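You operate a simulated robot arm through the tools that you are given. There is no shell and no other tool.

The job below is to be done with a simulated robot arm. You get a single attempt, and the scene is never put back.

JOB
Reset the grey bar to 300 mm and put both rubber blocks on the bed by it.
Fine: unlock the bar first and lock it again; the blocks lie in the bottom table drawer; shut the drawer.
Where things are to end (x, y in the base frame): rubber block within 60 mm of [580, 640]; rubber block within 60 mm of [480, 640].
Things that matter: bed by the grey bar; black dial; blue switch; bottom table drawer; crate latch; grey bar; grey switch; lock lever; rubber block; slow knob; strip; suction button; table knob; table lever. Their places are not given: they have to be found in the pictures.

The check looks at the end state, three seconds after you hand in, the way a careful person would. Anything else that was tipped, shoved, dropped, spilled or broken makes it a failure.

ROBOT AND FRAMES
A 7-joint arm with a two-finger parallel gripper, fixed in place. Base frame: the origin is on the floor under the middle of its stand, x ahead of it, y to its left, z up. Units: mm, rad, N and s.
It reaches about 1147 mm from its shoulder. Its first joint turns from -2.897 to 2.897 rad. Payload 3.43 kg.
The tool frame sits at the grasp point between the pads (the TCP): z along the fingers, y along the line on which they close. The tips reach 30 mm beyond it. Largest opening 94 mm; finger width 28, thickness 10; the body of the gripper, 50 by 96 mm, starts 55 mm behind the TCP.
Orientation is that of the tool frame in the base frame, as a unit quaternion [w, x, y, z]. With the fingers straight down and closing along the base's y, the tool's x points along the base's -x, its y along +y and its z along -z.

CONTROLS
- The arm moves only by the tool jog_arm. Its argument "commands" is a list of rows, each a list of 2 entries, a list of its own where there are three numbers: the shift along the base's x, y, z in mm, then the turn, a rotation vector about the base's x, y, z in rad. In form: [[[x, y, z], [wx, wy, wz]], ...]. A call has 1 to 20 rows; each row is the pose to reach, as a shift and turn from the pose commanded when the call began. "claw" is the opening, from 0 (shut) to 1 (fully open), set as the call begins (left out, the last holds). A row lasts 0.2 s, in which the tool goes at most 50 mm and 0.15 rad; a call with a longer step from one row to the next is refused whole, and so is a gripper value outside its range. A pose out of reach is approached as far as the arm can. The call stops where the force on the tool passes 80 N (or 10 N more than at its start, if that is more) or the arm is blocked; 0.2 s more then pass. Each finger travels about 45 mm/s and halts on what it meets, pressing with about 25 N; the grip force reading is that of the motor and also rises with nothing between the fingers. The clock runs only during rows and for 0.2 s after the last one: add rows that repeat a pose to give the fingers time. The reply holds the time, the measured pose of the TCP, the force on the tool along the base axes, the opening and the grip force, in the units named above and with some noise, with the torque about the TCP (base axes, N m) and any sound that the robot's microphone picked up, and new pictures: "pictures" is both (left out), scene, wrist or none.
- Cameras (640 x 400 px; columns grow to the right, rows downward): "scene" is fixed at [54.1, 502.2, 1577.9]; the picture's right is [0.37, -0.93, 0.00], its down [-0.81, -0.32, -0.49] and it looks along [0.46, 0.18, -0.87] (base axes); focal length 214 px, centre (320, 200). "wrist" rides on the gripper at [76, 14, -103] in the tool frame; the picture's right is [-0.18, 0.98, 0.00], its down [-0.75, -0.14, -0.64] and it looks along [-0.63, -0.12, 0.77] (tool axes); focal length 243 px, centre (320, 200).
- probe_pixels(camera, pixels): there is no depth. For up to 12 entries [column, row, z] of the newest picture of that camera ("zoom" is the newest enlarged one), the place [x, y] in the base frame at which the ray of that pixel passes the height z, good to about 2 mm, but the place of the scene camera against the robot may be out by one fixed shift of up to 12 mm in any direction. The clock stands still meanwhile.
- zoom(camera, box): a new picture of the part [left, top, right, bottom] of that camera's present view, enlarged. The clock stands still meanwhile.
- job_done(): hands the job in; it is judged then, once.

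Unless the task says otherwise, let go and move clear before handing in.

The tools are called as name(argument=value, ...) on one line, values as JSON. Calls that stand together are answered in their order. jog_arm: Moves the arm, as the interface text tells. Its arguments: {"type":"object","properties":{"commands":{"type":"array"},"claw":{"type":"number"},"pictures":{"type":"string","enum":["both","scene","wrist","none"]}},"required":["commands"]} The other tools are called the same way: probe_pixels (camera, pixels) gives the place at which the rays of pixels pass given heights; zoom (camera, box) takes an enlarged picture of a part of a camera's view; job_done () hands the job in.

At the start:

```text
t: 0.0
ee_pos: [375.5, 385.8, 1198.1]
ee_rot: [-0.001, 0.0, 1.0, 0.0]
contact_force: [-0.3, 0.1, -0.7]
ft_torque: [-0.01, -0.01, -0.01]
grip_width: 94.1
grip_force: 0.0
```

scene: 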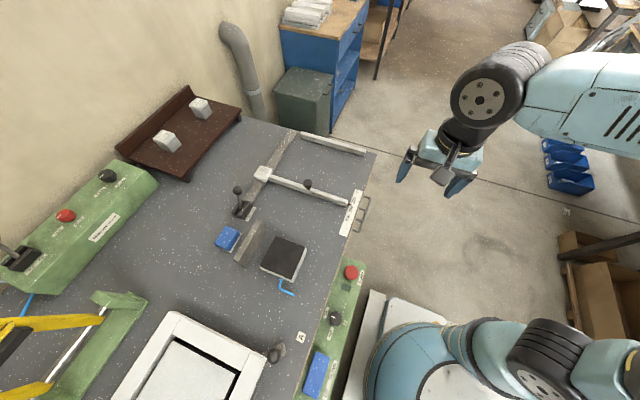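
wrist: 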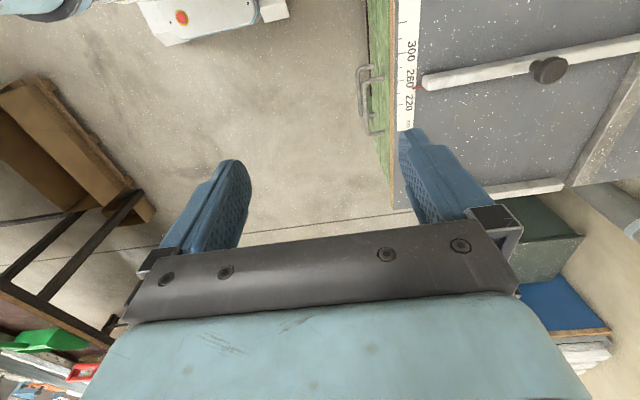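

The scene picture shows a table with a ruler strip near (350,213), a fence bar running from (263,175) to (348,200), a knob at (308,184), and a lever at (240,200). There are also drawer handles near (363,213). I'll zoom in to identify the parts.

zoom(camera="scene", box=[220, 120, 400, 240])

zoom(camera="scene", box=[240, 240, 390, 400])

zoom(camera="wrist", box=[340, 0, 640, 200])

zoom(camera="scene", box=[0, 80, 260, 300])

```text
3.33 times, centred on (310, 180) of scene
```

zoom: 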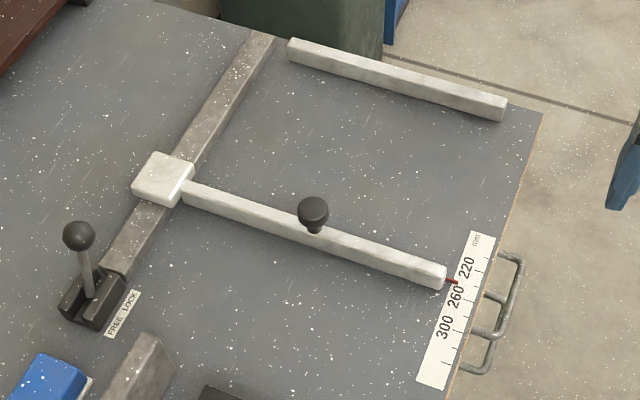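

```text
2.50 times, centred on (315, 320) of scene
```

zoom: 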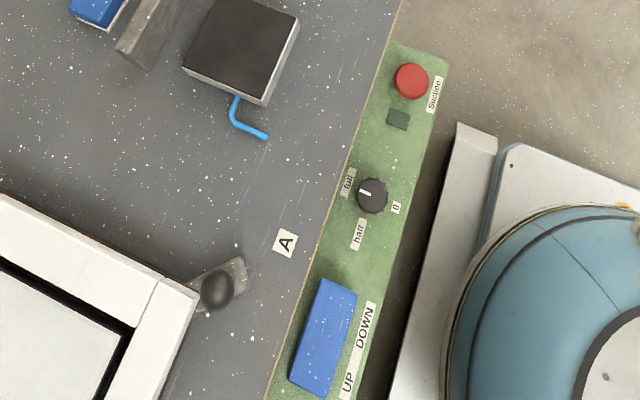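

```text
2.00 times, centred on (490, 100) of wrist
```

zoom: 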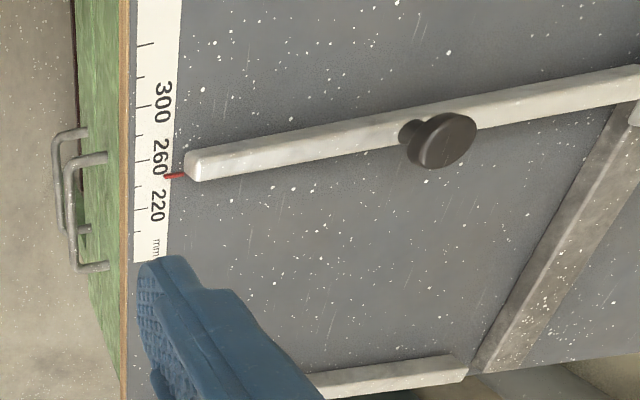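

```text
1.82 times, centred on (130, 190) of scene
```

zoom: 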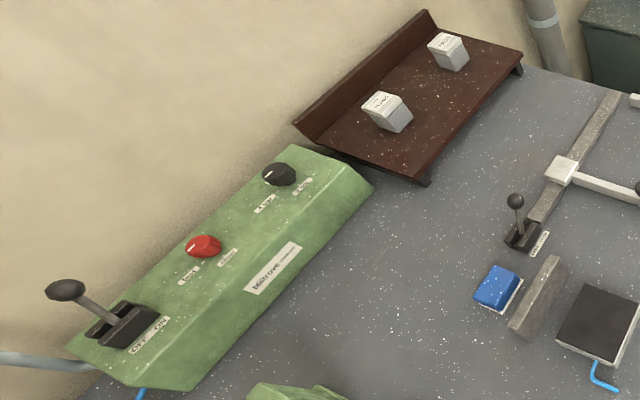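

The bar's red pointer sits near 250 on the strip. I need the table height, so I'll compare rays from both cameras to shared points: the pointer tip, the strip corner and the knob.

probe_pixels(camera="scene", pixels=[[349.5, 204.5, 700], [349.5, 204.5, 800], [349.5, 204.5, 900], [347.5, 203.5, 800], [347.5, 203.5, 900], [308, 183, 800], [308, 183, 900], [361, 191, 800], [361, 191, 900]])

probe_pixels(camera="wrist", pixels=[[413, 88.5, 700], [413, 88.5, 800], [413, 88.5, 900], [550, 70, 800], [550, 70, 900], [397.5, 131, 800], [397.5, 131, 900]])

```text
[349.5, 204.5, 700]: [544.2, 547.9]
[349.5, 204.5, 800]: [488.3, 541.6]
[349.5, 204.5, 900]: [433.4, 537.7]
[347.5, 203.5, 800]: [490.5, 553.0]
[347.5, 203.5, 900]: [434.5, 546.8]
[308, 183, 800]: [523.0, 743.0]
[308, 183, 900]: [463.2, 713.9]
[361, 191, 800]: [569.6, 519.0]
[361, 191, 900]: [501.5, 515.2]
```

```text
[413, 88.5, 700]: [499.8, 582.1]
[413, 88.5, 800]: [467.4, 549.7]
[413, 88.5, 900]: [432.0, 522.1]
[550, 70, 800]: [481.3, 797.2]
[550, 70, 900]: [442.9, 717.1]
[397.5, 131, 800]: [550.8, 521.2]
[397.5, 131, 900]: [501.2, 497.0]
```

The two cameras agree on a table height of roughly 850–880 mm. I'll move the tool over the table (+y) for a second wrist view to pin this down.

jog_arm(commands=[[[0, 40, 0], [0, 0, 0]], [[-10, 80, 0], [0, 0, 0]], [[-20, 120, 0], [0, 0, 0]], [[-30, 160, 0], [0, 0, 0]], [[-40, 200, 0], [0, 0, 0]], [[-40, 240, 0], [0, 0, 0]]], claw=1)

```text
t: 1.4
ee_pos: [336.3, 623.9, 1199.8]
ee_rot: [0.0, 0.001, 1.0, 0.001]
contact_force: [-0.7, -0.6, 1.4]
ft_torque: [0.03, 0.0, 0.03]
grip_width: 93.7
grip_force: 0.1
```

scene: 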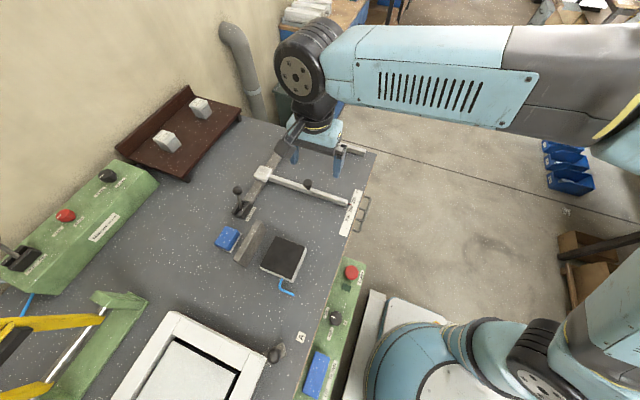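
wrist: 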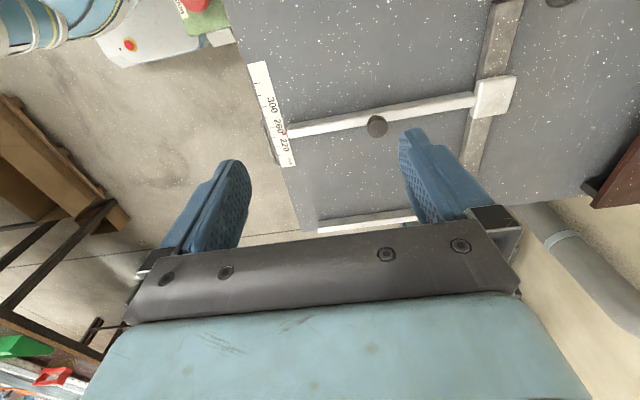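

The wrist view now shows the whole bar, the strip and the knob. I'll zoom in to read off shared points.

zoom(camera="wrist", box=[230, 50, 390, 150])

zoom(camera="wrist", box=[360, 0, 600, 150])

```text
4.00 times, centred on (310, 100) of wrist
```

zoom: 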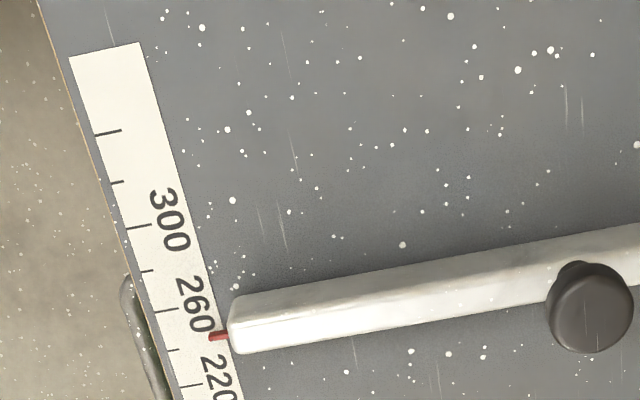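

```text
2.67 times, centred on (480, 75) of wrist
```

zoom: 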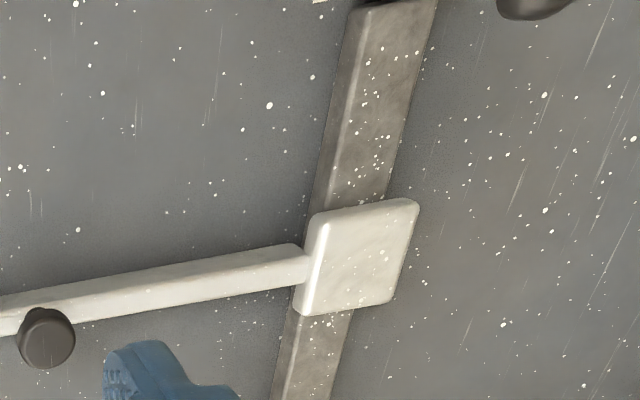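

The pointer tip is at wrist pixel (283,134.5). The tick spacing suggests it reads about 246. I'll triangulate using this view.

probe_pixels(camera="wrist", pixels=[[283, 134.5, 800], [283, 134.5, 850], [283, 134.5, 900], [247.3, 65, 850], [265.2, 60.5, 850], [265, 106.5, 850], [271.5, 127.5, 850], [277.5, 146, 850], [378, 120, 900], [297, 138, 870], [480, 95, 870]])

probe_pixels(camera="scene", pixels=[[349.5, 204.5, 850], [377, 153, 850], [300, 400, 850], [240, 190, 900], [238, 208, 860], [352, 270, 850], [333, 143, 850], [303, 137, 860], [365, 152, 860]])

```text
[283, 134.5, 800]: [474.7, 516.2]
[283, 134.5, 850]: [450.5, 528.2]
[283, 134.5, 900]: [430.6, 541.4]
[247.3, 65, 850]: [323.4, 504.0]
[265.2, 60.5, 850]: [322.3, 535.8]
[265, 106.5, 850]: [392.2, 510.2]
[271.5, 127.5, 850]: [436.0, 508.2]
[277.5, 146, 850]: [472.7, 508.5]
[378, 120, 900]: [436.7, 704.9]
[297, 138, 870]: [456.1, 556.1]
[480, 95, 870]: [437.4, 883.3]
```

```text
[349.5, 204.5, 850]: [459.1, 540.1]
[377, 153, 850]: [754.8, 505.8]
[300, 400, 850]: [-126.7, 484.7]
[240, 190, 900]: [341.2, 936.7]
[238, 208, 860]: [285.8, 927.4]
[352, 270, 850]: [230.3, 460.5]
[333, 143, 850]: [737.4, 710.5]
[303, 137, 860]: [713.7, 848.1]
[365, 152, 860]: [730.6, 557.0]
```

Triangulation puts the pointer at about (445, 532, 864), so the table top is at roughly 855–860 and the scene camera is offset by about (+7, +8). Next I'll swing the tool toward the −y side and turn it so the wrist camera looks toward +y at the drawers.

jog_arm(commands=[[[10, -38, 0], [0, 0, 0.14]], [[20, -76, 0], [0, 0, 0.28]], [[30, -114, 0], [0, 0, 0.42]], [[40, -152, 0], [0, 0, 0.56]], [[50, -190, 0], [0, 0, 0.7]], [[60, -228, 0], [0, 0, 0.84]], [[70, -266, -10], [0, 0, 0.98]], [[80, -304, -30], [0, 0, 1.12]], [[90, -342, -50], [0, 0, 1.26]], [[100, -380, -75], [0, 0, 1.4]], [[110, -410, -100], [0, 0, 1.54]], [[114, -430, -120], [0, 0, 1.5708]]])

```text
t: 4.0
ee_pos: [450.1, 197.6, 1079.7]
ee_rot: [0.001, -0.707, 0.708, 0.0]
contact_force: [-0.5, -0.9, -0.2]
ft_torque: [-0.01, -0.04, -0.01]
grip_width: 93.8
grip_force: 0.0
```

scene: 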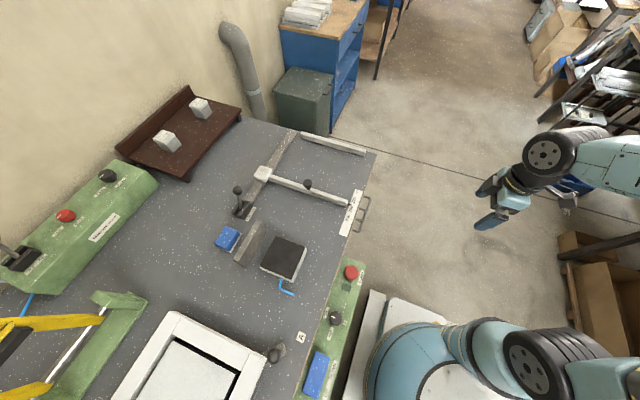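
wrist: 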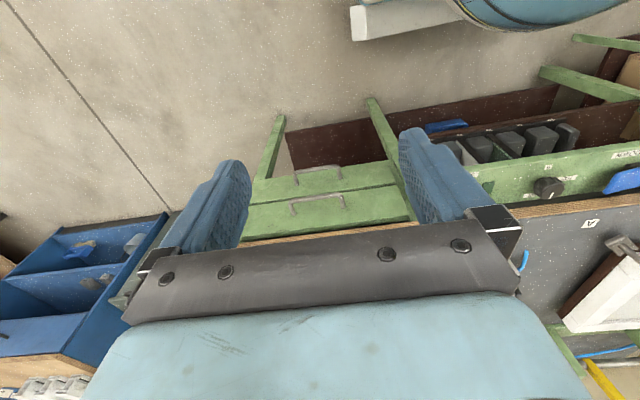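

Both drawers and their handles are visible: the bottom drawer's handle is near (318,172) and the top one's near (318,203). I'll zoom and probe the handle geometry.

zoom(camera="wrist", box=[230, 150, 420, 250])

probe_pixels(camera="wrist", pixels=[[318, 168, 700], [318, 168, 600], [318, 200, 800], [318, 200, 700], [295, 180, 700], [341, 176, 700], [290, 210, 800], [345, 203, 800], [320, 230, 855]])

```text
3.37 times, centred on (325, 200) of wrist
```

zoom: 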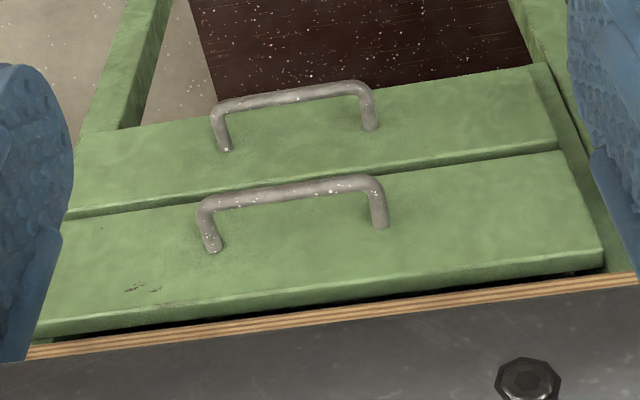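

```text
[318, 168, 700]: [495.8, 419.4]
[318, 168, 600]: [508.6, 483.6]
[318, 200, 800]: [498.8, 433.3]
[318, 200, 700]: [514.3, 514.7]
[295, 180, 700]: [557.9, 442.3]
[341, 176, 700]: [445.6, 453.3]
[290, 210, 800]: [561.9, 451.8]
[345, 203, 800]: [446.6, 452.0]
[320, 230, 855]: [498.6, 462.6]
```

The handles are horizontal bars along x, with the bottom one at roughly z≈650–700 and y≈430–450. I'll turn the gripper horizontal (pointing +y, fingers closing along z), which is the grasping posture and also gives a side-on view of the drawers.

jog_arm(commands=[[[-2, 0, -20], [0.0864, 0.0864, -0.0864]], [[-4, 0, -40], [0.1727, 0.1727, -0.1727]], [[-6, 0, -60], [0.2591, 0.2591, -0.2591]], [[-8, 0, -80], [0.3454, 0.3454, -0.3454]], [[-10, 0, -100], [0.4318, 0.4318, -0.4318]], [[-12, 0, -120], [0.5182, 0.5182, -0.5182]], [[-14, 0, -140], [0.6045, 0.6045, -0.6045]], [[-16, 0, -160], [0.6909, 0.6909, -0.6909]], [[-18, 0, -180], [0.7773, 0.7773, -0.7773]], [[-20, 0, -200], [0.8636, 0.8636, -0.8636]], [[-22, 0, -220], [0.95, 0.95, -0.95]], [[-24, 0, -240], [1.0363, 1.0363, -1.0363]], [[-27, 0, -260], [1.1227, 1.1227, -1.1227]], [[-30, 0, -280], [1.2092, 1.2092, -1.2092]]])

```text
t: 7.0
ee_pos: [440.7, 193.0, 780.9]
ee_rot: [0.0, 0.001, 0.706, 0.708]
contact_force: [-0.3, 0.4, 0.7]
ft_torque: [0.0, -0.01, -0.01]
grip_width: 94.0
grip_force: 0.1
out of reach, approached as far as the arm can: row 8, 9, 10, 11, 12, 13, 14
```

scene: 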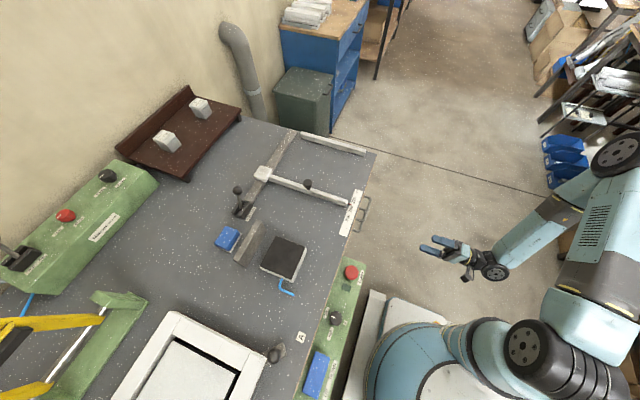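
wrist: 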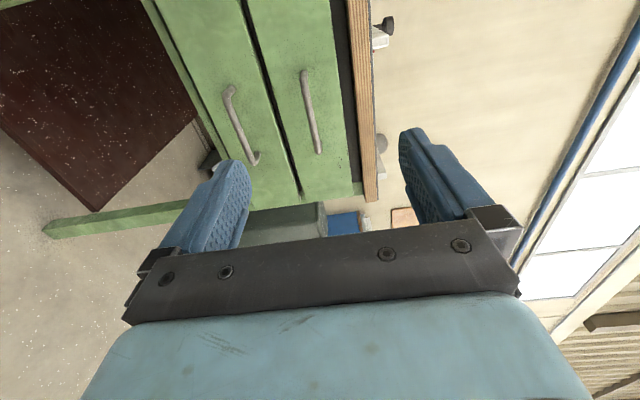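

The gripper is now horizontal, with the bottom drawer on the left of the wrist view (handle (228–255, 88–162)) and the top drawer on the right. I'll zoom to measure it.

zoom(camera="wrist", box=[150, 0, 420, 230])

probe_pixels(camera="wrist", pixels=[[228, 90, 700], [228, 90, 650], [256, 160, 700], [256, 160, 650], [302, 72, 750], [302, 72, 700], [320, 150, 750], [320, 150, 700], [378, 190, 860], [378, 190, 840]])

```text
1.74 times, centred on (285, 115) of wrist
```

zoom: 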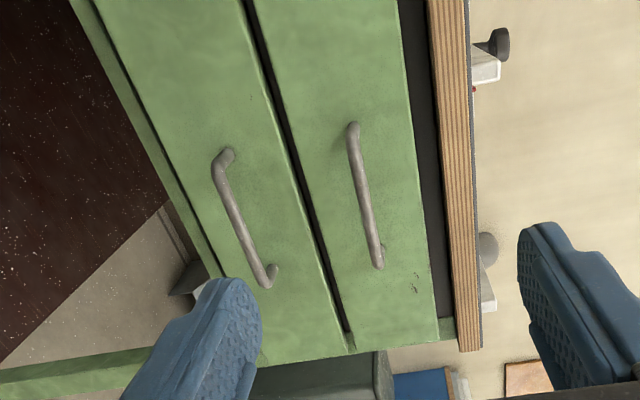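

```text
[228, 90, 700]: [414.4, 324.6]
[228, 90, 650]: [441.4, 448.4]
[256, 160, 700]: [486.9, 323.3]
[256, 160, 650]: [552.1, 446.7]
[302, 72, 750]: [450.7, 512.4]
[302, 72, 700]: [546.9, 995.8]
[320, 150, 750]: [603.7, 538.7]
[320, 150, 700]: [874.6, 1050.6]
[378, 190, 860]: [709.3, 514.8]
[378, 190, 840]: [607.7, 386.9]
```

From two views, the bottom handle bar is at about (502, 459, 638) running x≈450–560, and the top handle is at z≈753. I'll do the bar first: retreat up, turn the fingers down again, and go look at the lock lever.

jog_arm(commands=[[[2, 0, 20], [-0.0864, -0.0864, 0.0864]], [[4, 0, 40], [-0.1727, -0.1727, 0.1727]], [[6, 0, 60], [-0.2591, -0.2591, 0.2591]], [[8, 0, 80], [-0.3454, -0.3454, 0.3454]], [[10, 0, 110], [-0.4318, -0.4318, 0.4318]], [[12, 0, 140], [-0.5182, -0.5182, 0.5182]], [[14, 0, 170], [-0.6045, -0.6045, 0.6045]], [[16, 0, 200], [-0.6909, -0.6909, 0.6909]], [[18, 0, 230], [-0.7773, -0.7773, 0.7773]], [[20, 0, 260], [-0.8636, -0.8636, 0.8636]], [[22, 0, 290], [-0.95, -0.95, 0.95]], [[24, 0, 320], [-1.0363, -1.0363, 1.0363]], [[24, 0, 340], [-1.1227, -1.1227, 1.1227]], [[24, 0, 360], [-1.2092, -1.2092, 1.2092]]], pictures="none")

```text
t: 10.0
ee_pos: [468.1, 194.0, 1139.7]
ee_rot: [0.001, -0.707, 0.707, -0.001]
contact_force: [0.0, -1.1, 0.6]
ft_torque: [-0.03, 0.06, 0.0]
grip_width: 93.8
grip_force: 0.1
out of reach, approached as far as the arm can: row 1, 2, 3, 4
```

I'm back with the fingers down at (468,194,1140). Moving over the table toward the lever.

jog_arm(commands=[[[-16, 42, 3], [0, 0, 0]], [[-32, 84, 5], [0, 0, 0]], [[-48, 126, 10], [0, 0, 0]], [[-64, 168, 15], [0, 0, 0]], [[-80, 210, 20], [0, 0, 0]], [[-96, 252, 20], [0, 0, 0]], [[-112, 294, 20], [0, 0, 0]], [[-128, 336, 20], [0, 0, 0]], [[-144, 378, 20], [0, 0, 0]], [[-160, 420, 20], [0, 0, 0]], [[-176, 462, 20], [0, 0, 0]], [[-192, 500, 20], [0, 0, 0]]])

```text
t: 12.6
ee_pos: [273.8, 693.5, 1160.6]
ee_rot: [0.002, -0.706, 0.708, 0.0]
contact_force: [0.8, 0.7, 1.3]
ft_torque: [0.05, -0.01, -0.01]
grip_width: 94.0
grip_force: 0.1
```

scene: 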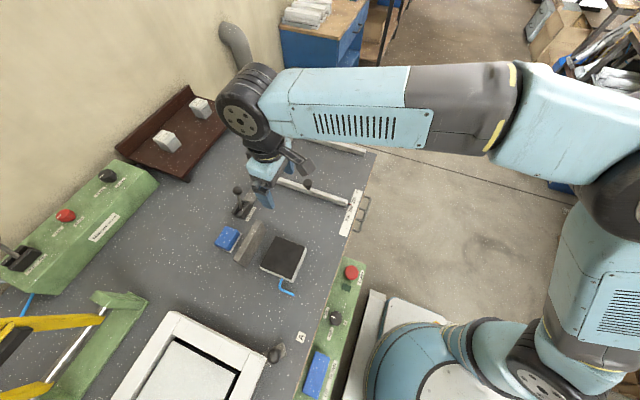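
wrist: 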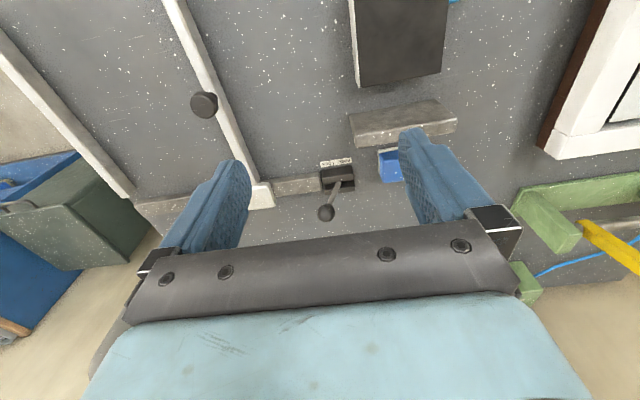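

The lever base is near (340,178) and its ball near (326,212) in the wrist picture. I'll zoom on the lever and label.

zoom(camera="wrist", box=[250, 140, 410, 240])

probe_pixels(camera="wrist", pixels=[[326, 212, 950], [326, 212, 900], [338, 182, 870], [204, 104, 900], [204, 104, 880], [262, 195, 880], [321, 188, 860], [355, 187, 860], [134, 192, 870], [75, 110, 870]])

```text
4.00 times, centred on (330, 190) of wrist
```

zoom: 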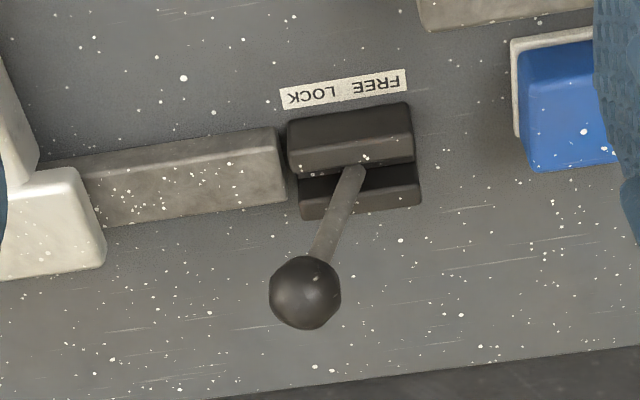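

```text
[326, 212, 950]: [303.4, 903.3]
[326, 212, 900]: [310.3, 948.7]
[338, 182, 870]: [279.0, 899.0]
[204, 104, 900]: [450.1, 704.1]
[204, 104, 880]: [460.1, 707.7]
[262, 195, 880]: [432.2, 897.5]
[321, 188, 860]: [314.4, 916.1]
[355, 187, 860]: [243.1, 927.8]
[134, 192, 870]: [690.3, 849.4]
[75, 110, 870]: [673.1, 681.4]
```

The label shows LOCK on the +x side and FREE on the −x side, and the lever leans toward +x (locked). I'll triangulate the ball with both cameras.

probe_pixels(camera="scene", pixels=[[237.4, 190.5, 900], [237.4, 190.5, 950], [241.8, 209.5, 870], [308, 183, 900], [308, 183, 920]])

probe_pixels(camera="wrist", pixels=[[326.3, 213, 930], [326.3, 213, 950], [326.3, 213, 970], [338, 183, 870], [338, 183, 880], [336, 172, 870], [351, 172, 870]])

```text
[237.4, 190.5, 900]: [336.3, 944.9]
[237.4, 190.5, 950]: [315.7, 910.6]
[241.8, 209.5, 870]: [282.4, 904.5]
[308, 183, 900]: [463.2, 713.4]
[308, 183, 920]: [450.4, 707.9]
```

```text
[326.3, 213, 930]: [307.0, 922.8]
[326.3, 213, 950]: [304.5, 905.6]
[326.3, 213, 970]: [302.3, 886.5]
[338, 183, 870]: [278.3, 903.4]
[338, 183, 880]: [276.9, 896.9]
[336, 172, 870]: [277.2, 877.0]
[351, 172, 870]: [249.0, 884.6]
```

The ball is at about (303, 891, 965) and the lever pivot near (278, 895, 870). I'll move the fingers (open along x) to above the ball and check.

jog_arm(commands=[[[6, 40, -10], [0, 0, 0]], [[12, 80, -25], [0, 0, 0]], [[18, 120, -40], [0, 0, 0]], [[24, 160, -60], [0, 0, 0]], [[28, 197, -80], [0, 0, 0]], [[28, 197, -95], [0, 0, 0]], [[28, 197, -95], [0, 0, 0]]])

```text
t: 14.2
ee_pos: [303.0, 890.9, 1064.7]
ee_rot: [0.0, -0.707, 0.707, 0.0]
contact_force: [-0.2, -0.4, -1.2]
ft_torque: [-0.02, 0.0, -0.04]
grip_width: 94.0
grip_force: 0.1
out of reach, approached as far as the arm can: row 5
```

scene: 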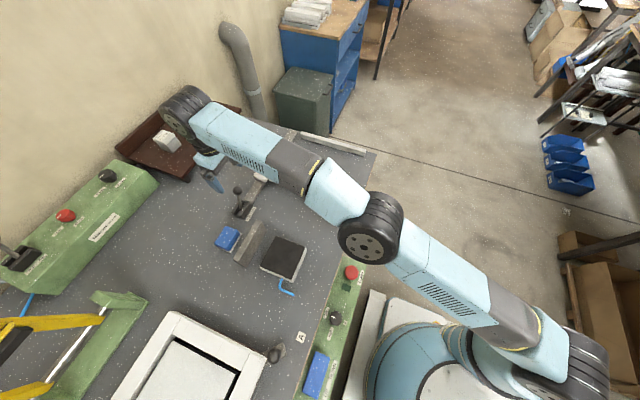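
wrist: 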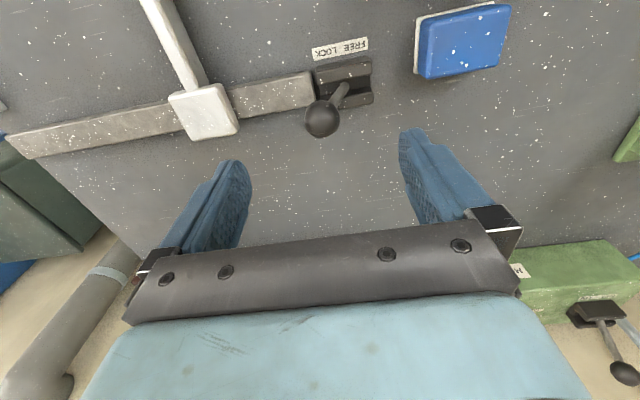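

The ball at (322,118) lies almost straight under the TCP. I'll confirm its height with this second wrist view.

probe_pixels(camera="wrist", pixels=[[322, 118, 930], [322, 118, 950], [322, 118, 970], [338, 88, 870], [358, 44, 860], [315, 52, 860]])

zoom(camera="wrist", box=[240, 20, 400, 160])

zoom(camera="scene", box=[150, 80, 420, 260])

```text
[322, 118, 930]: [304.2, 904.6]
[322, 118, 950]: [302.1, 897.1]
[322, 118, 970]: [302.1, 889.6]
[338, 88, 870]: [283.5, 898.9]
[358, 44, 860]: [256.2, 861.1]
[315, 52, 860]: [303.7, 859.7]
```

```text
2.86 times, centred on (320, 90) of wrist
```

zoom: 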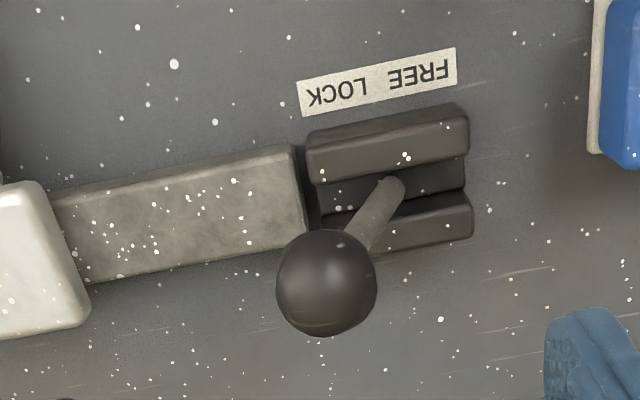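

```text
2.22 times, centred on (285, 170) of scene
```

zoom: 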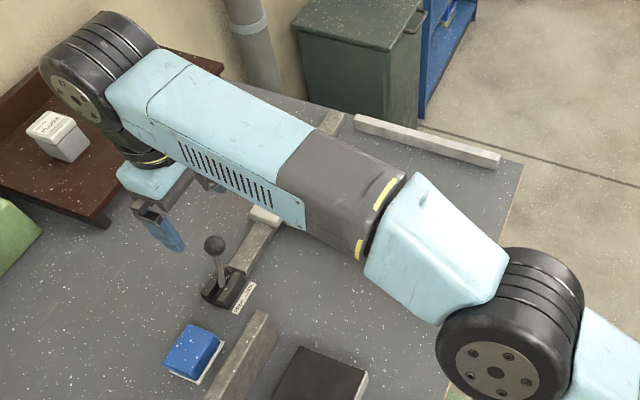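

The ball is at (302, 891, 966), about 30 mm across. I'll lower the open fingers around it in steps.

jog_arm(commands=[[[0, 0, -15], [0, 0, 0]], [[0, 0, -30], [0, 0, 0]], [[0, 0, -45], [0, 0, 0]], [[0, 0, -60], [0, 0, 0]], [[0, 0, -75], [0, 0, 0]], [[0, 0, -90], [0, 0, 0]], [[0, 0, -103], [0, 0, 0]], [[0, 0, -103], [0, 0, 0]]], claw=1)

```text
t: 16.0
ee_pos: [303.9, 890.0, 963.1]
ee_rot: [0.0, 0.707, -0.707, 0.0]
contact_force: [-0.4, 0.6, -0.5]
ft_torque: [0.0, 0.02, -0.01]
grip_width: 93.9
grip_force: 0.0
```

scene: 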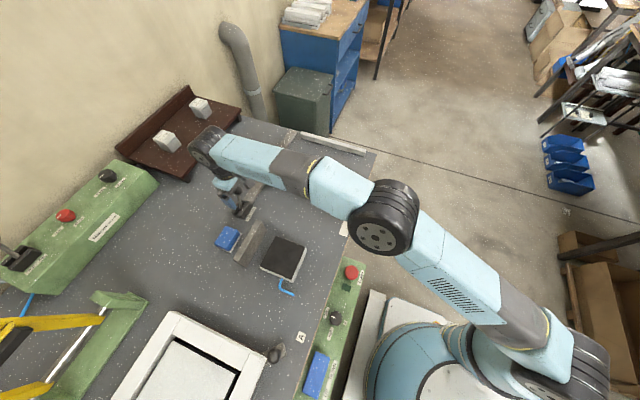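
wrist: 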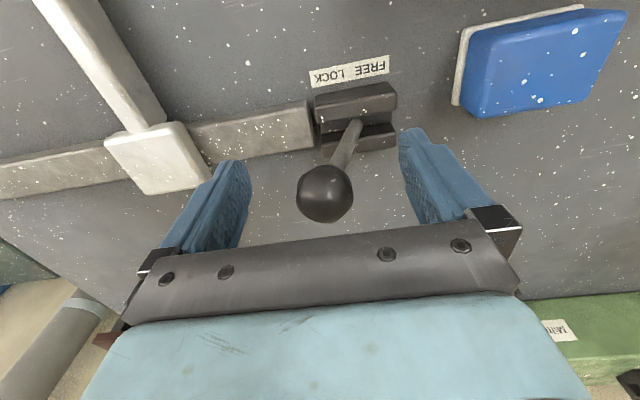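

The ball is centred between the fingers at (325,190). I'll narrow the opening to straddle it loosely, then push toward −x (FREE).

jog_arm(commands=[[[0, 0, 0], [0, 0, 0]], [[0, 0, 0], [0, 0, 0]], [[0, 0, 0], [0, 0, 0]], [[0, 0, 0], [0, 0, 0]], [[-6, 0, 0], [0, 0, 0]], [[-12, 0, 0], [0, 0, 0]], [[-18, 0, 0], [0, 0, 0]], [[-24, 0, 0], [0, 0, 0]], [[-30, 0, 0], [0, 0, 0]], [[-36, 0, 0], [0, 0, 0]], [[-42, 0, 0], [0, 0, 0]], [[-48, 0, 0], [0, 0, 0]], [[-54, 0, 0], [0, 0, 0]]], claw=0.45)

```text
t: 18.8
ee_pos: [248.0, 889.9, 961.6]
ee_rot: [0.0, 0.707, -0.707, 0.0]
contact_force: [0.2, -0.5, 0.4]
ft_torque: [0.0, 0.01, 0.02]
grip_width: 42.4
grip_force: 0.1
```

scene: 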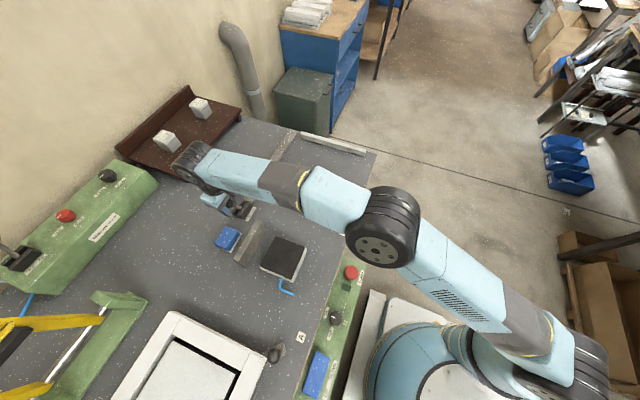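
wrist: 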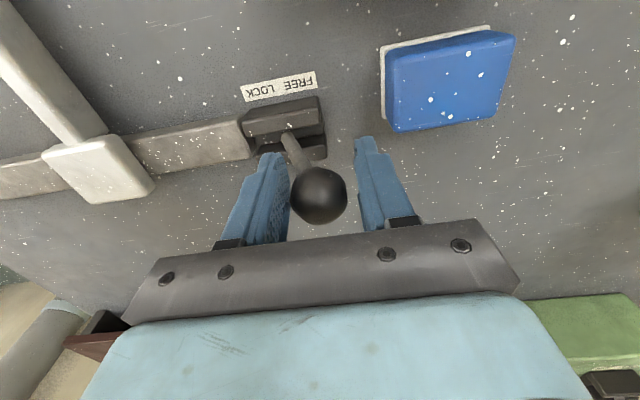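

The lever has swung to the −x side (ball at (319,195), stem leaning right) and the force reads zero. I'll push a little further to make sure it reaches its stop.

jog_arm(commands=[[[-3, 0, 0], [0, 0, 0]], [[-6, 0, 0], [0, 0, 0]], [[-9, 0, 0], [0, 0, 0]], [[-12, 0, 0], [0, 0, 0]], [[-12, 0, 0], [0, 0, 0]]])

```text
t: 20.0
ee_pos: [238.2, 890.1, 960.8]
ee_rot: [0.0, -0.707, 0.708, 0.0]
contact_force: [16.7, 1.4, -2.6]
ft_torque: [-0.12, -0.11, -0.11]
grip_width: 51.8
grip_force: 8.5
```

scene: 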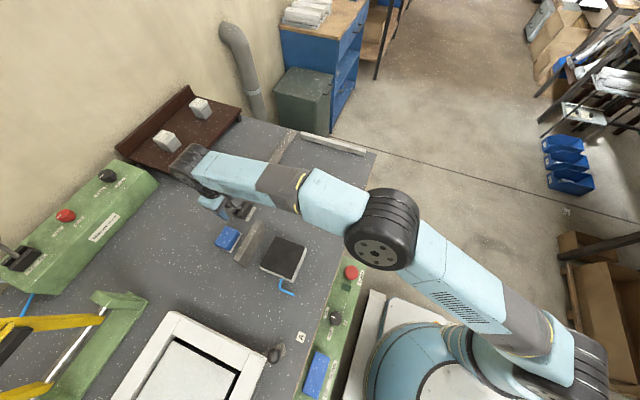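
wrist: 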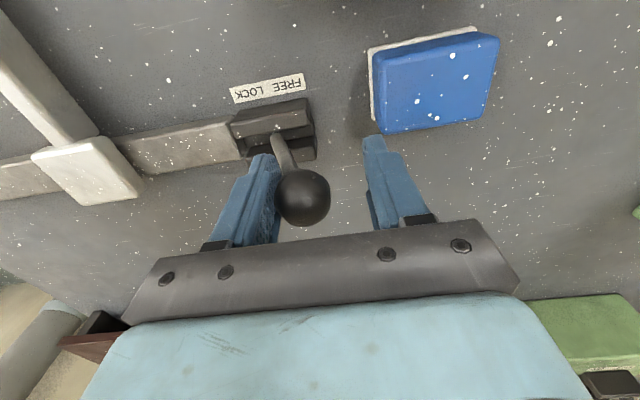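

The lever is against its FREE stop (16.7 N reaction, ball at x≈247). I'll back off, open and lift clear.

jog_arm(commands=[[[4, 0, 0], [0, 0, 0]], [[9, 0, 0], [0, 0, 0]], [[9, 0, 0], [0, 0, 0]], [[9, 0, 0], [0, 0, 0]], [[9, 0, 20], [0, 0, 0]], [[9, 0, 45], [0, 0, 0]], [[9, 0, 80], [0, 0, 0]], [[9, 0, 120], [0, 0, 0]]], claw=0.6)

```text
t: 21.8
ee_pos: [247.2, 890.0, 1083.8]
ee_rot: [0.0, -0.706, 0.708, 0.0]
contact_force: [0.4, -0.3, -0.2]
ft_torque: [-0.02, 0.0, -0.02]
grip_width: 56.5
grip_force: 0.0
```

scene: 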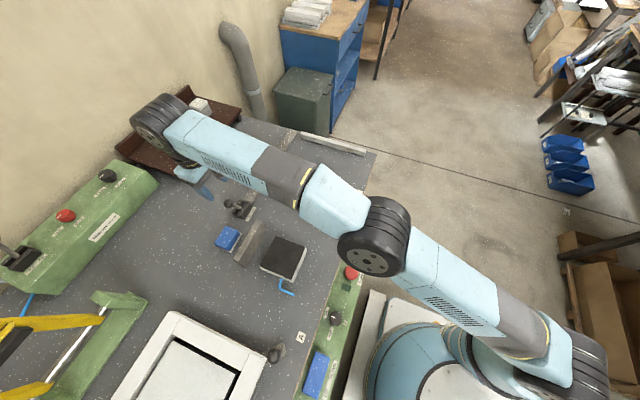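
wrist: 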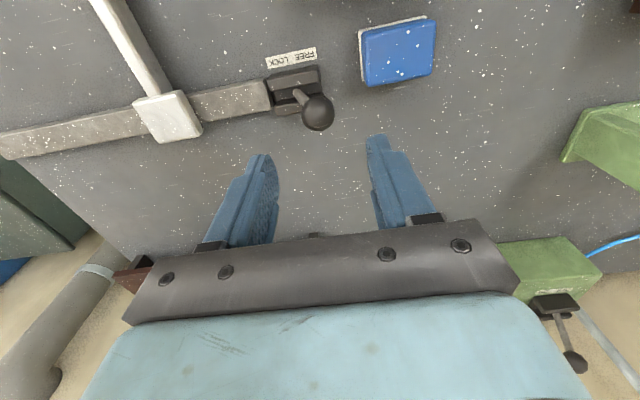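

The lever stays in FREE (ball now at (317,112), leaning −x). Next I'll move above the bar's knob for a measurement.

jog_arm(commands=[[[28, -28, 0], [0, 0, 0]], [[56, -56, 0], [0, 0, 0]], [[84, -84, 0], [0, 0, 0]], [[112, -112, 0], [0, 0, 0]], [[140, -140, 0], [0, 0, 0]], [[170, -170, 0], [0, 0, 0]], [[198, -198, 0], [0, 0, 0]], [[198, -198, 0], [0, 0, 0]]], claw=1)

```text
t: 23.6
ee_pos: [444.3, 692.9, 1083.1]
ee_rot: [0.0, 0.708, -0.707, 0.0]
contact_force: [0.4, 0.0, -0.3]
ft_torque: [0.01, -0.03, -0.01]
grip_width: 94.0
grip_force: 0.0
```

scene: 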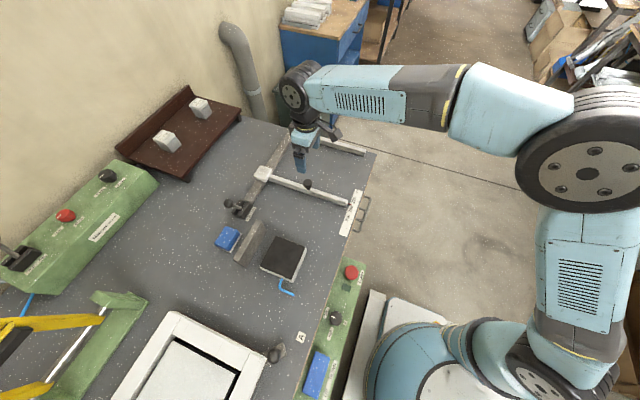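
wrist: 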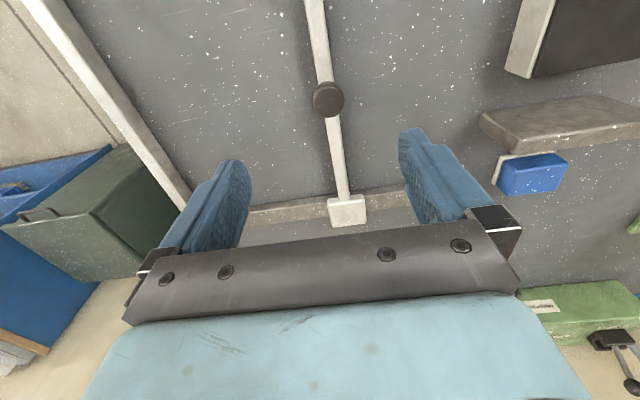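

The knob is at (328,99) in this view. I'll triangulate it against the earlier view.

zoom(camera="wrist", box=[250, 0, 410, 240])

probe_pixels(camera="wrist", pixels=[[328, 99, 880], [328, 99, 900], [328, 99, 920], [328, 99, 940], [316, 10, 870], [316, 10, 885], [341, 175, 870], [346, 212, 880]])

```text
1.67 times, centred on (330, 120) of wrist
```

zoom: 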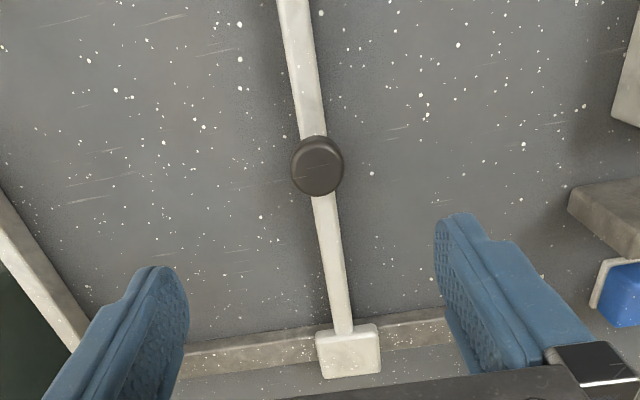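

```text
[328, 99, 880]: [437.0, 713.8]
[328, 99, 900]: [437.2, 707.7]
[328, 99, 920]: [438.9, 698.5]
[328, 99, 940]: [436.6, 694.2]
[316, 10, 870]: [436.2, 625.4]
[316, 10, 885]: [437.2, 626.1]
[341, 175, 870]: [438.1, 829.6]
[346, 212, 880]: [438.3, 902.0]
```

The knob top is at about (437.5, 698.5, 922), 32 mm across, on a bar running along y at x≈437. I'll descend to straddle it at z≈910.

jog_arm(commands=[[[-3, 3, -35], [0, 0, 0]], [[-6.5, 5, -70], [0, 0, 0]], [[-6.5, 5, -100], [0, 0, 0]], [[-6.5, 5, -125], [0, 0, 0]], [[-6.5, 5, -145], [0, 0, 0]], [[-6.5, 5, -160], [0, 0, 0]], [[-6.5, 5, -171], [0, 0, 0]], [[-6.5, 5, -171], [0, 0, 0]]], claw=1)

```text
t: 25.4
ee_pos: [437.4, 698.7, 910.2]
ee_rot: [0.0, -0.707, 0.708, 0.0]
contact_force: [0.4, 0.3, 1.0]
ft_torque: [-0.01, -0.03, 0.03]
grip_width: 93.9
grip_force: 0.1
```

scene: 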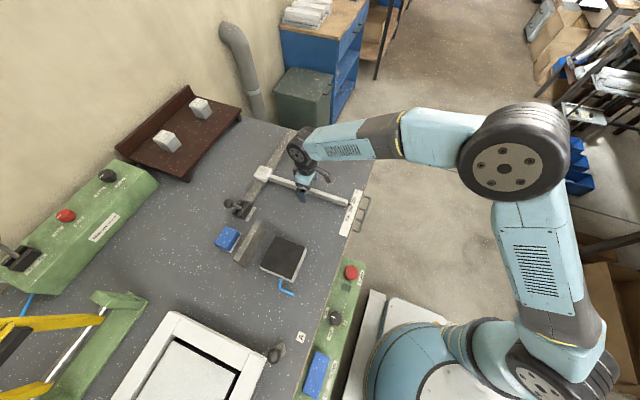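
wrist: 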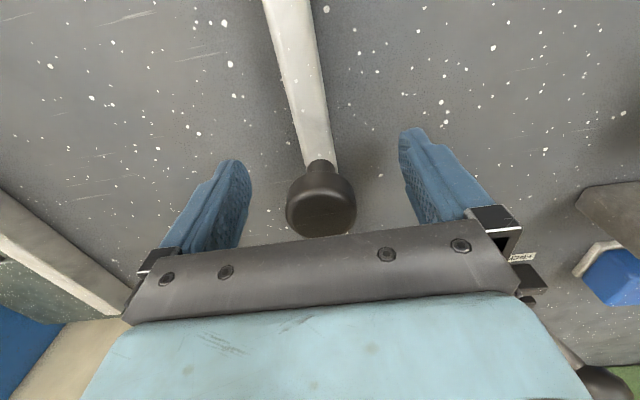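

The knob sits centred between the fingers at (320,205). I'll close on it.

jog_arm(commands=[[[0, 0, 0], [0, 0, 0]], [[0, 0, 0], [0, 0, 0]], [[0, 0, 0], [0, 0, 0]], [[0, 0, 0], [0, 0, 0]], [[0, 0, 0], [0, 0, 0]], [[0, 0, 0], [0, 0, 0]]], claw=0, pictures="wrist")

```text
t: 26.8
ee_pos: [436.8, 699.0, 909.6]
ee_rot: [-0.001, -0.706, 0.708, 0.0]
contact_force: [0.1, -1.6, -0.3]
ft_torque: [-0.01, 0.05, 0.0]
grip_width: 33.5
grip_force: 44.8
```

wrist: 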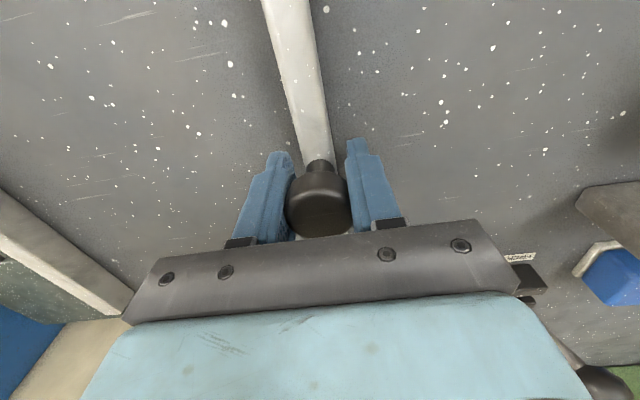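

The grip closed at 33.5 mm on the knob. I'll slide the bar −x by 53 mm.

jog_arm(commands=[[[-4, 0, 0], [0, 0, 0]], [[-8, 0, 0], [0, 0, 0]], [[-12, 0, 0], [0, 0, 0]], [[-16, 0, 0], [0, 0, 0]], [[-20, 0, 0], [0, 0, 0]], [[-24, 0, 0], [0, 0, 0]], [[-28, 0, 0], [0, 0, 0]], [[-32, 0, 0], [0, 0, 0]], [[-36, 0, 0], [0, 0, 0]], [[-40, 0, 0], [0, 0, 0]], [[-44, 0, 0], [0, 0, 0]], [[-48, 0, 0], [0, 0, 0]], [[-51, 0, 0], [0, 0, 0]], [[-53, 0, 0], [0, 0, 0]], [[-53, 0, 0], [0, 0, 0]]])

```text
t: 30.0
ee_pos: [383.0, 697.6, 910.5]
ee_rot: [0.0, -0.707, 0.707, 0.001]
contact_force: [0.9, 23.6, 14.5]
ft_torque: [-0.62, -0.05, 0.07]
grip_width: 33.5
grip_force: 44.7
```

scene: 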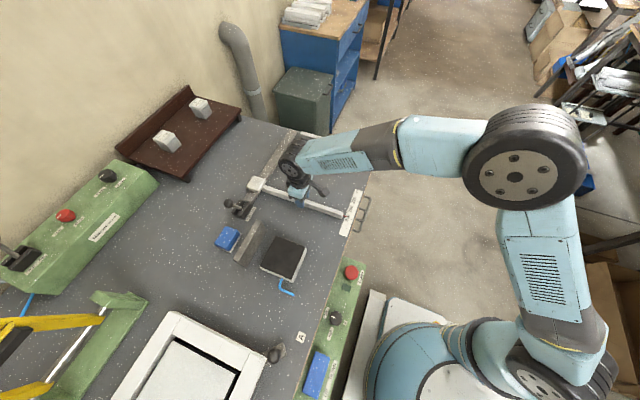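
wrist: 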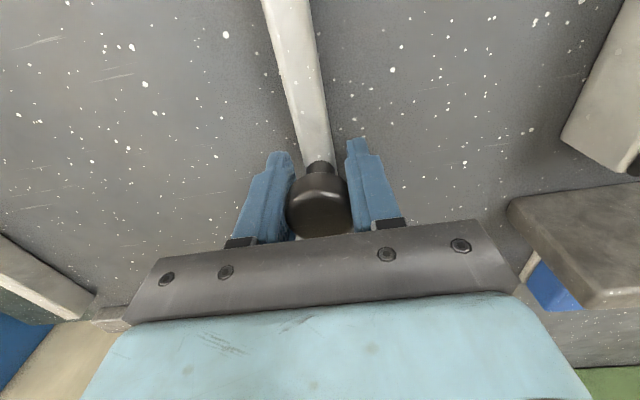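

The bar slid about 53 mm (the TCP x is now 383). I'll check the pointer on the strip in the scene.

zoom(camera="scene", box=[320, 180, 380, 240])

```text
6.67 times, centred on (350, 210) of scene
```

zoom: 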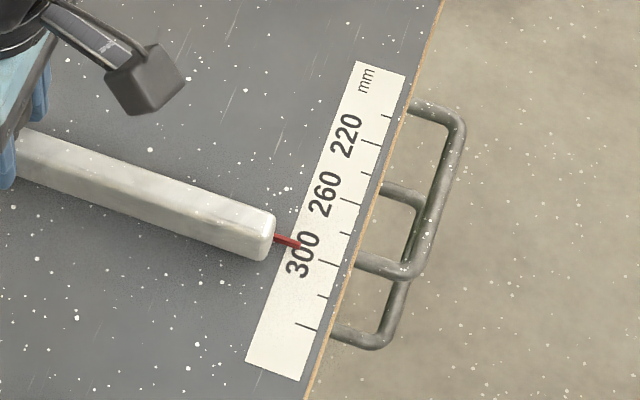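

The pointer tip is just short of the 300 tick at this slant. I'll zoom tighter, allowing for parallax from its height.

zoom(camera="scene", box=[336, 200, 366, 230])

```text
13.33 times, centred on (351, 215) of scene
```

zoom: 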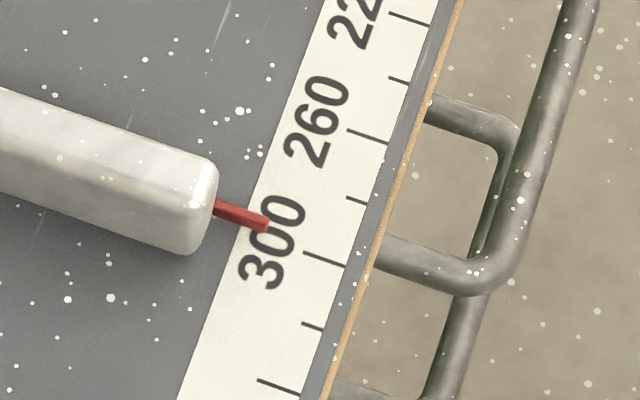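

The apparent reading is about 296, before correcting for the pointer's height above the strip. I'll release and move to a view with the wrist camera at the pointer's x, so the height parallax doesn't affect the reading.

jog_arm(commands=[[[0, 0, 0], [0, 0, 0]], [[0, 0, 0], [0, 0, 0]], [[0, 0, 0], [0, 0, 0]], [[0, 0, 0], [0, 0, 0]], [[0, 0, 25], [0, 0, 0]], [[0, 0, 60], [0, 0, 0]], [[0, 0, 100], [0, 0, 0]], [[2, -40, 120], [0, 0, 0]], [[6, -80, 130], [0, 0, 0]], [[10, -120, 140], [0, 0, 0]], [[14, -160, 140], [0, 0, 0]], [[18, -200, 140], [0, 0, 0]], [[22, -240, 140], [0, 0, 0]], [[22, -280, 140], [0, 0, 0]], [[22, -280, 140], [0, 0, 0]]], claw=1)

```text
t: 33.2
ee_pos: [405.2, 416.7, 1051.4]
ee_rot: [0.0, -0.707, 0.707, -0.001]
contact_force: [0.1, 0.1, 0.1]
ft_torque: [-0.01, -0.01, 0.02]
grip_width: 94.0
grip_force: 0.0
```

scene: 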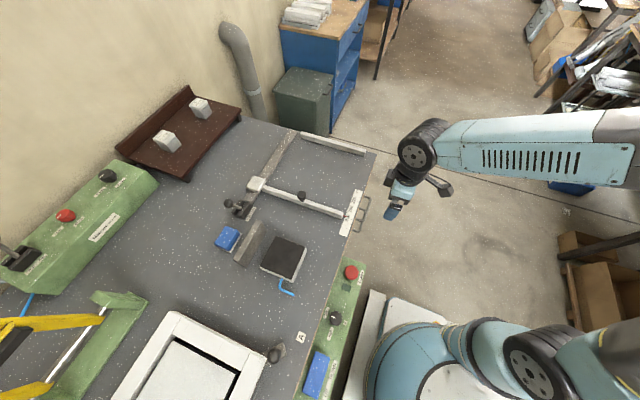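
wrist: 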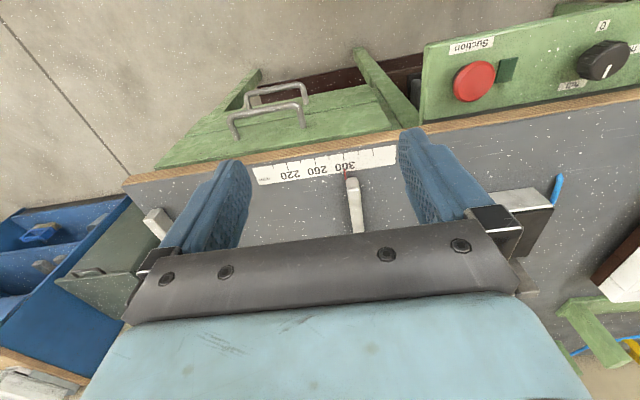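

zoom(camera="wrist", box=[320, 145, 384, 185])

zoom(camera="wrist", box=[240, 130, 400, 230])

```text
10.00 times, centred on (352, 165) of wrist
```

zoom: 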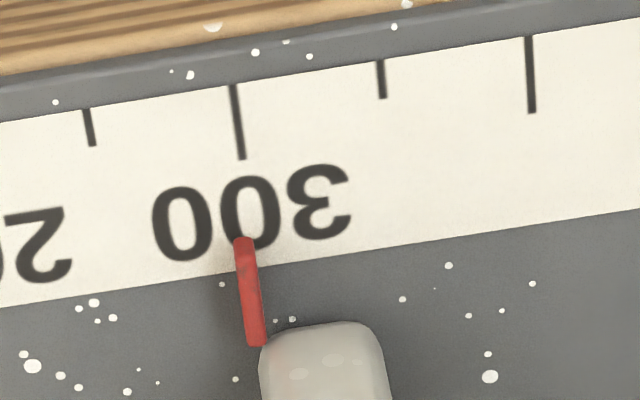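

```text
4.00 times, centred on (320, 180) of wrist
```

zoom: 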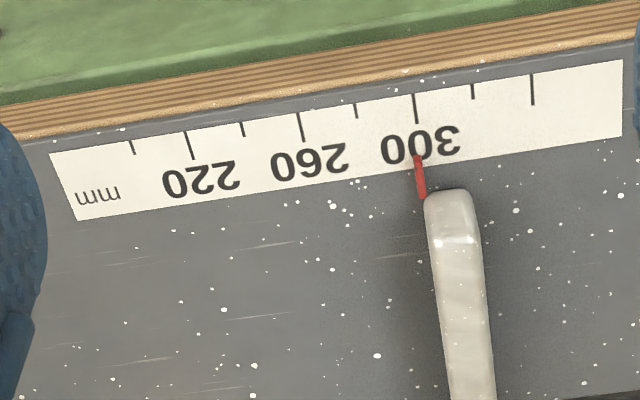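

With parallax cancelled, the pointer reads about 299 (the tip lies ~8 zoom px, or 1 mm, short of the 300 line). I'll re-grip the knob with the TCP 1 mm further −x to correct it.

jog_arm(commands=[[[0, 40, 0], [0, 0, 0]], [[-4, 80, 0], [0, 0, 0]], [[-8, 120, 0], [0, 0, 0]], [[-12, 160, 0], [0, 0, 0]], [[-18, 200, 0], [0, 0, 0]], [[-23, 240, 0], [0, 0, 0]], [[-23, 280, 0], [0, 0, 0]], [[-23, 280, -35], [0, 0, 0]], [[-23, 280, -70], [0, 0, 0]], [[-23, 280, -100], [0, 0, 0]], [[-23, 280, -125], [0, 0, 0]], [[-23, 280, -138], [0, 0, 0]], [[-23, 280, -138], [0, 0, 0]]], claw=1)

```text
t: 36.0
ee_pos: [382.4, 697.9, 912.8]
ee_rot: [0.0, -0.707, 0.707, 0.0]
contact_force: [0.1, 0.5, 0.1]
ft_torque: [-0.02, 0.02, 0.01]
grip_width: 93.9
grip_force: 0.0
```

scene: 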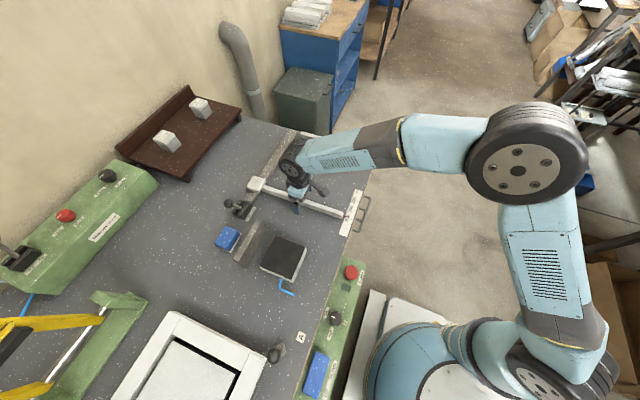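
wrist: 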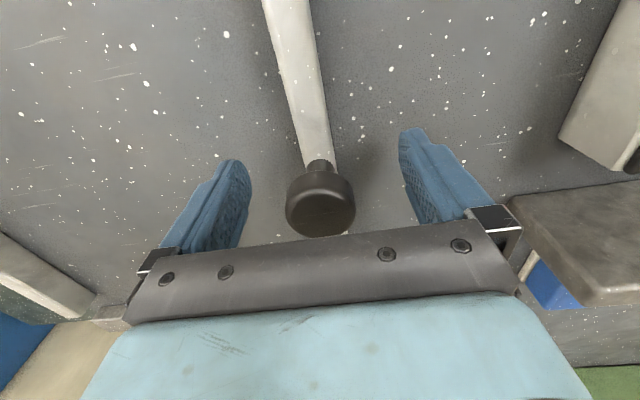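

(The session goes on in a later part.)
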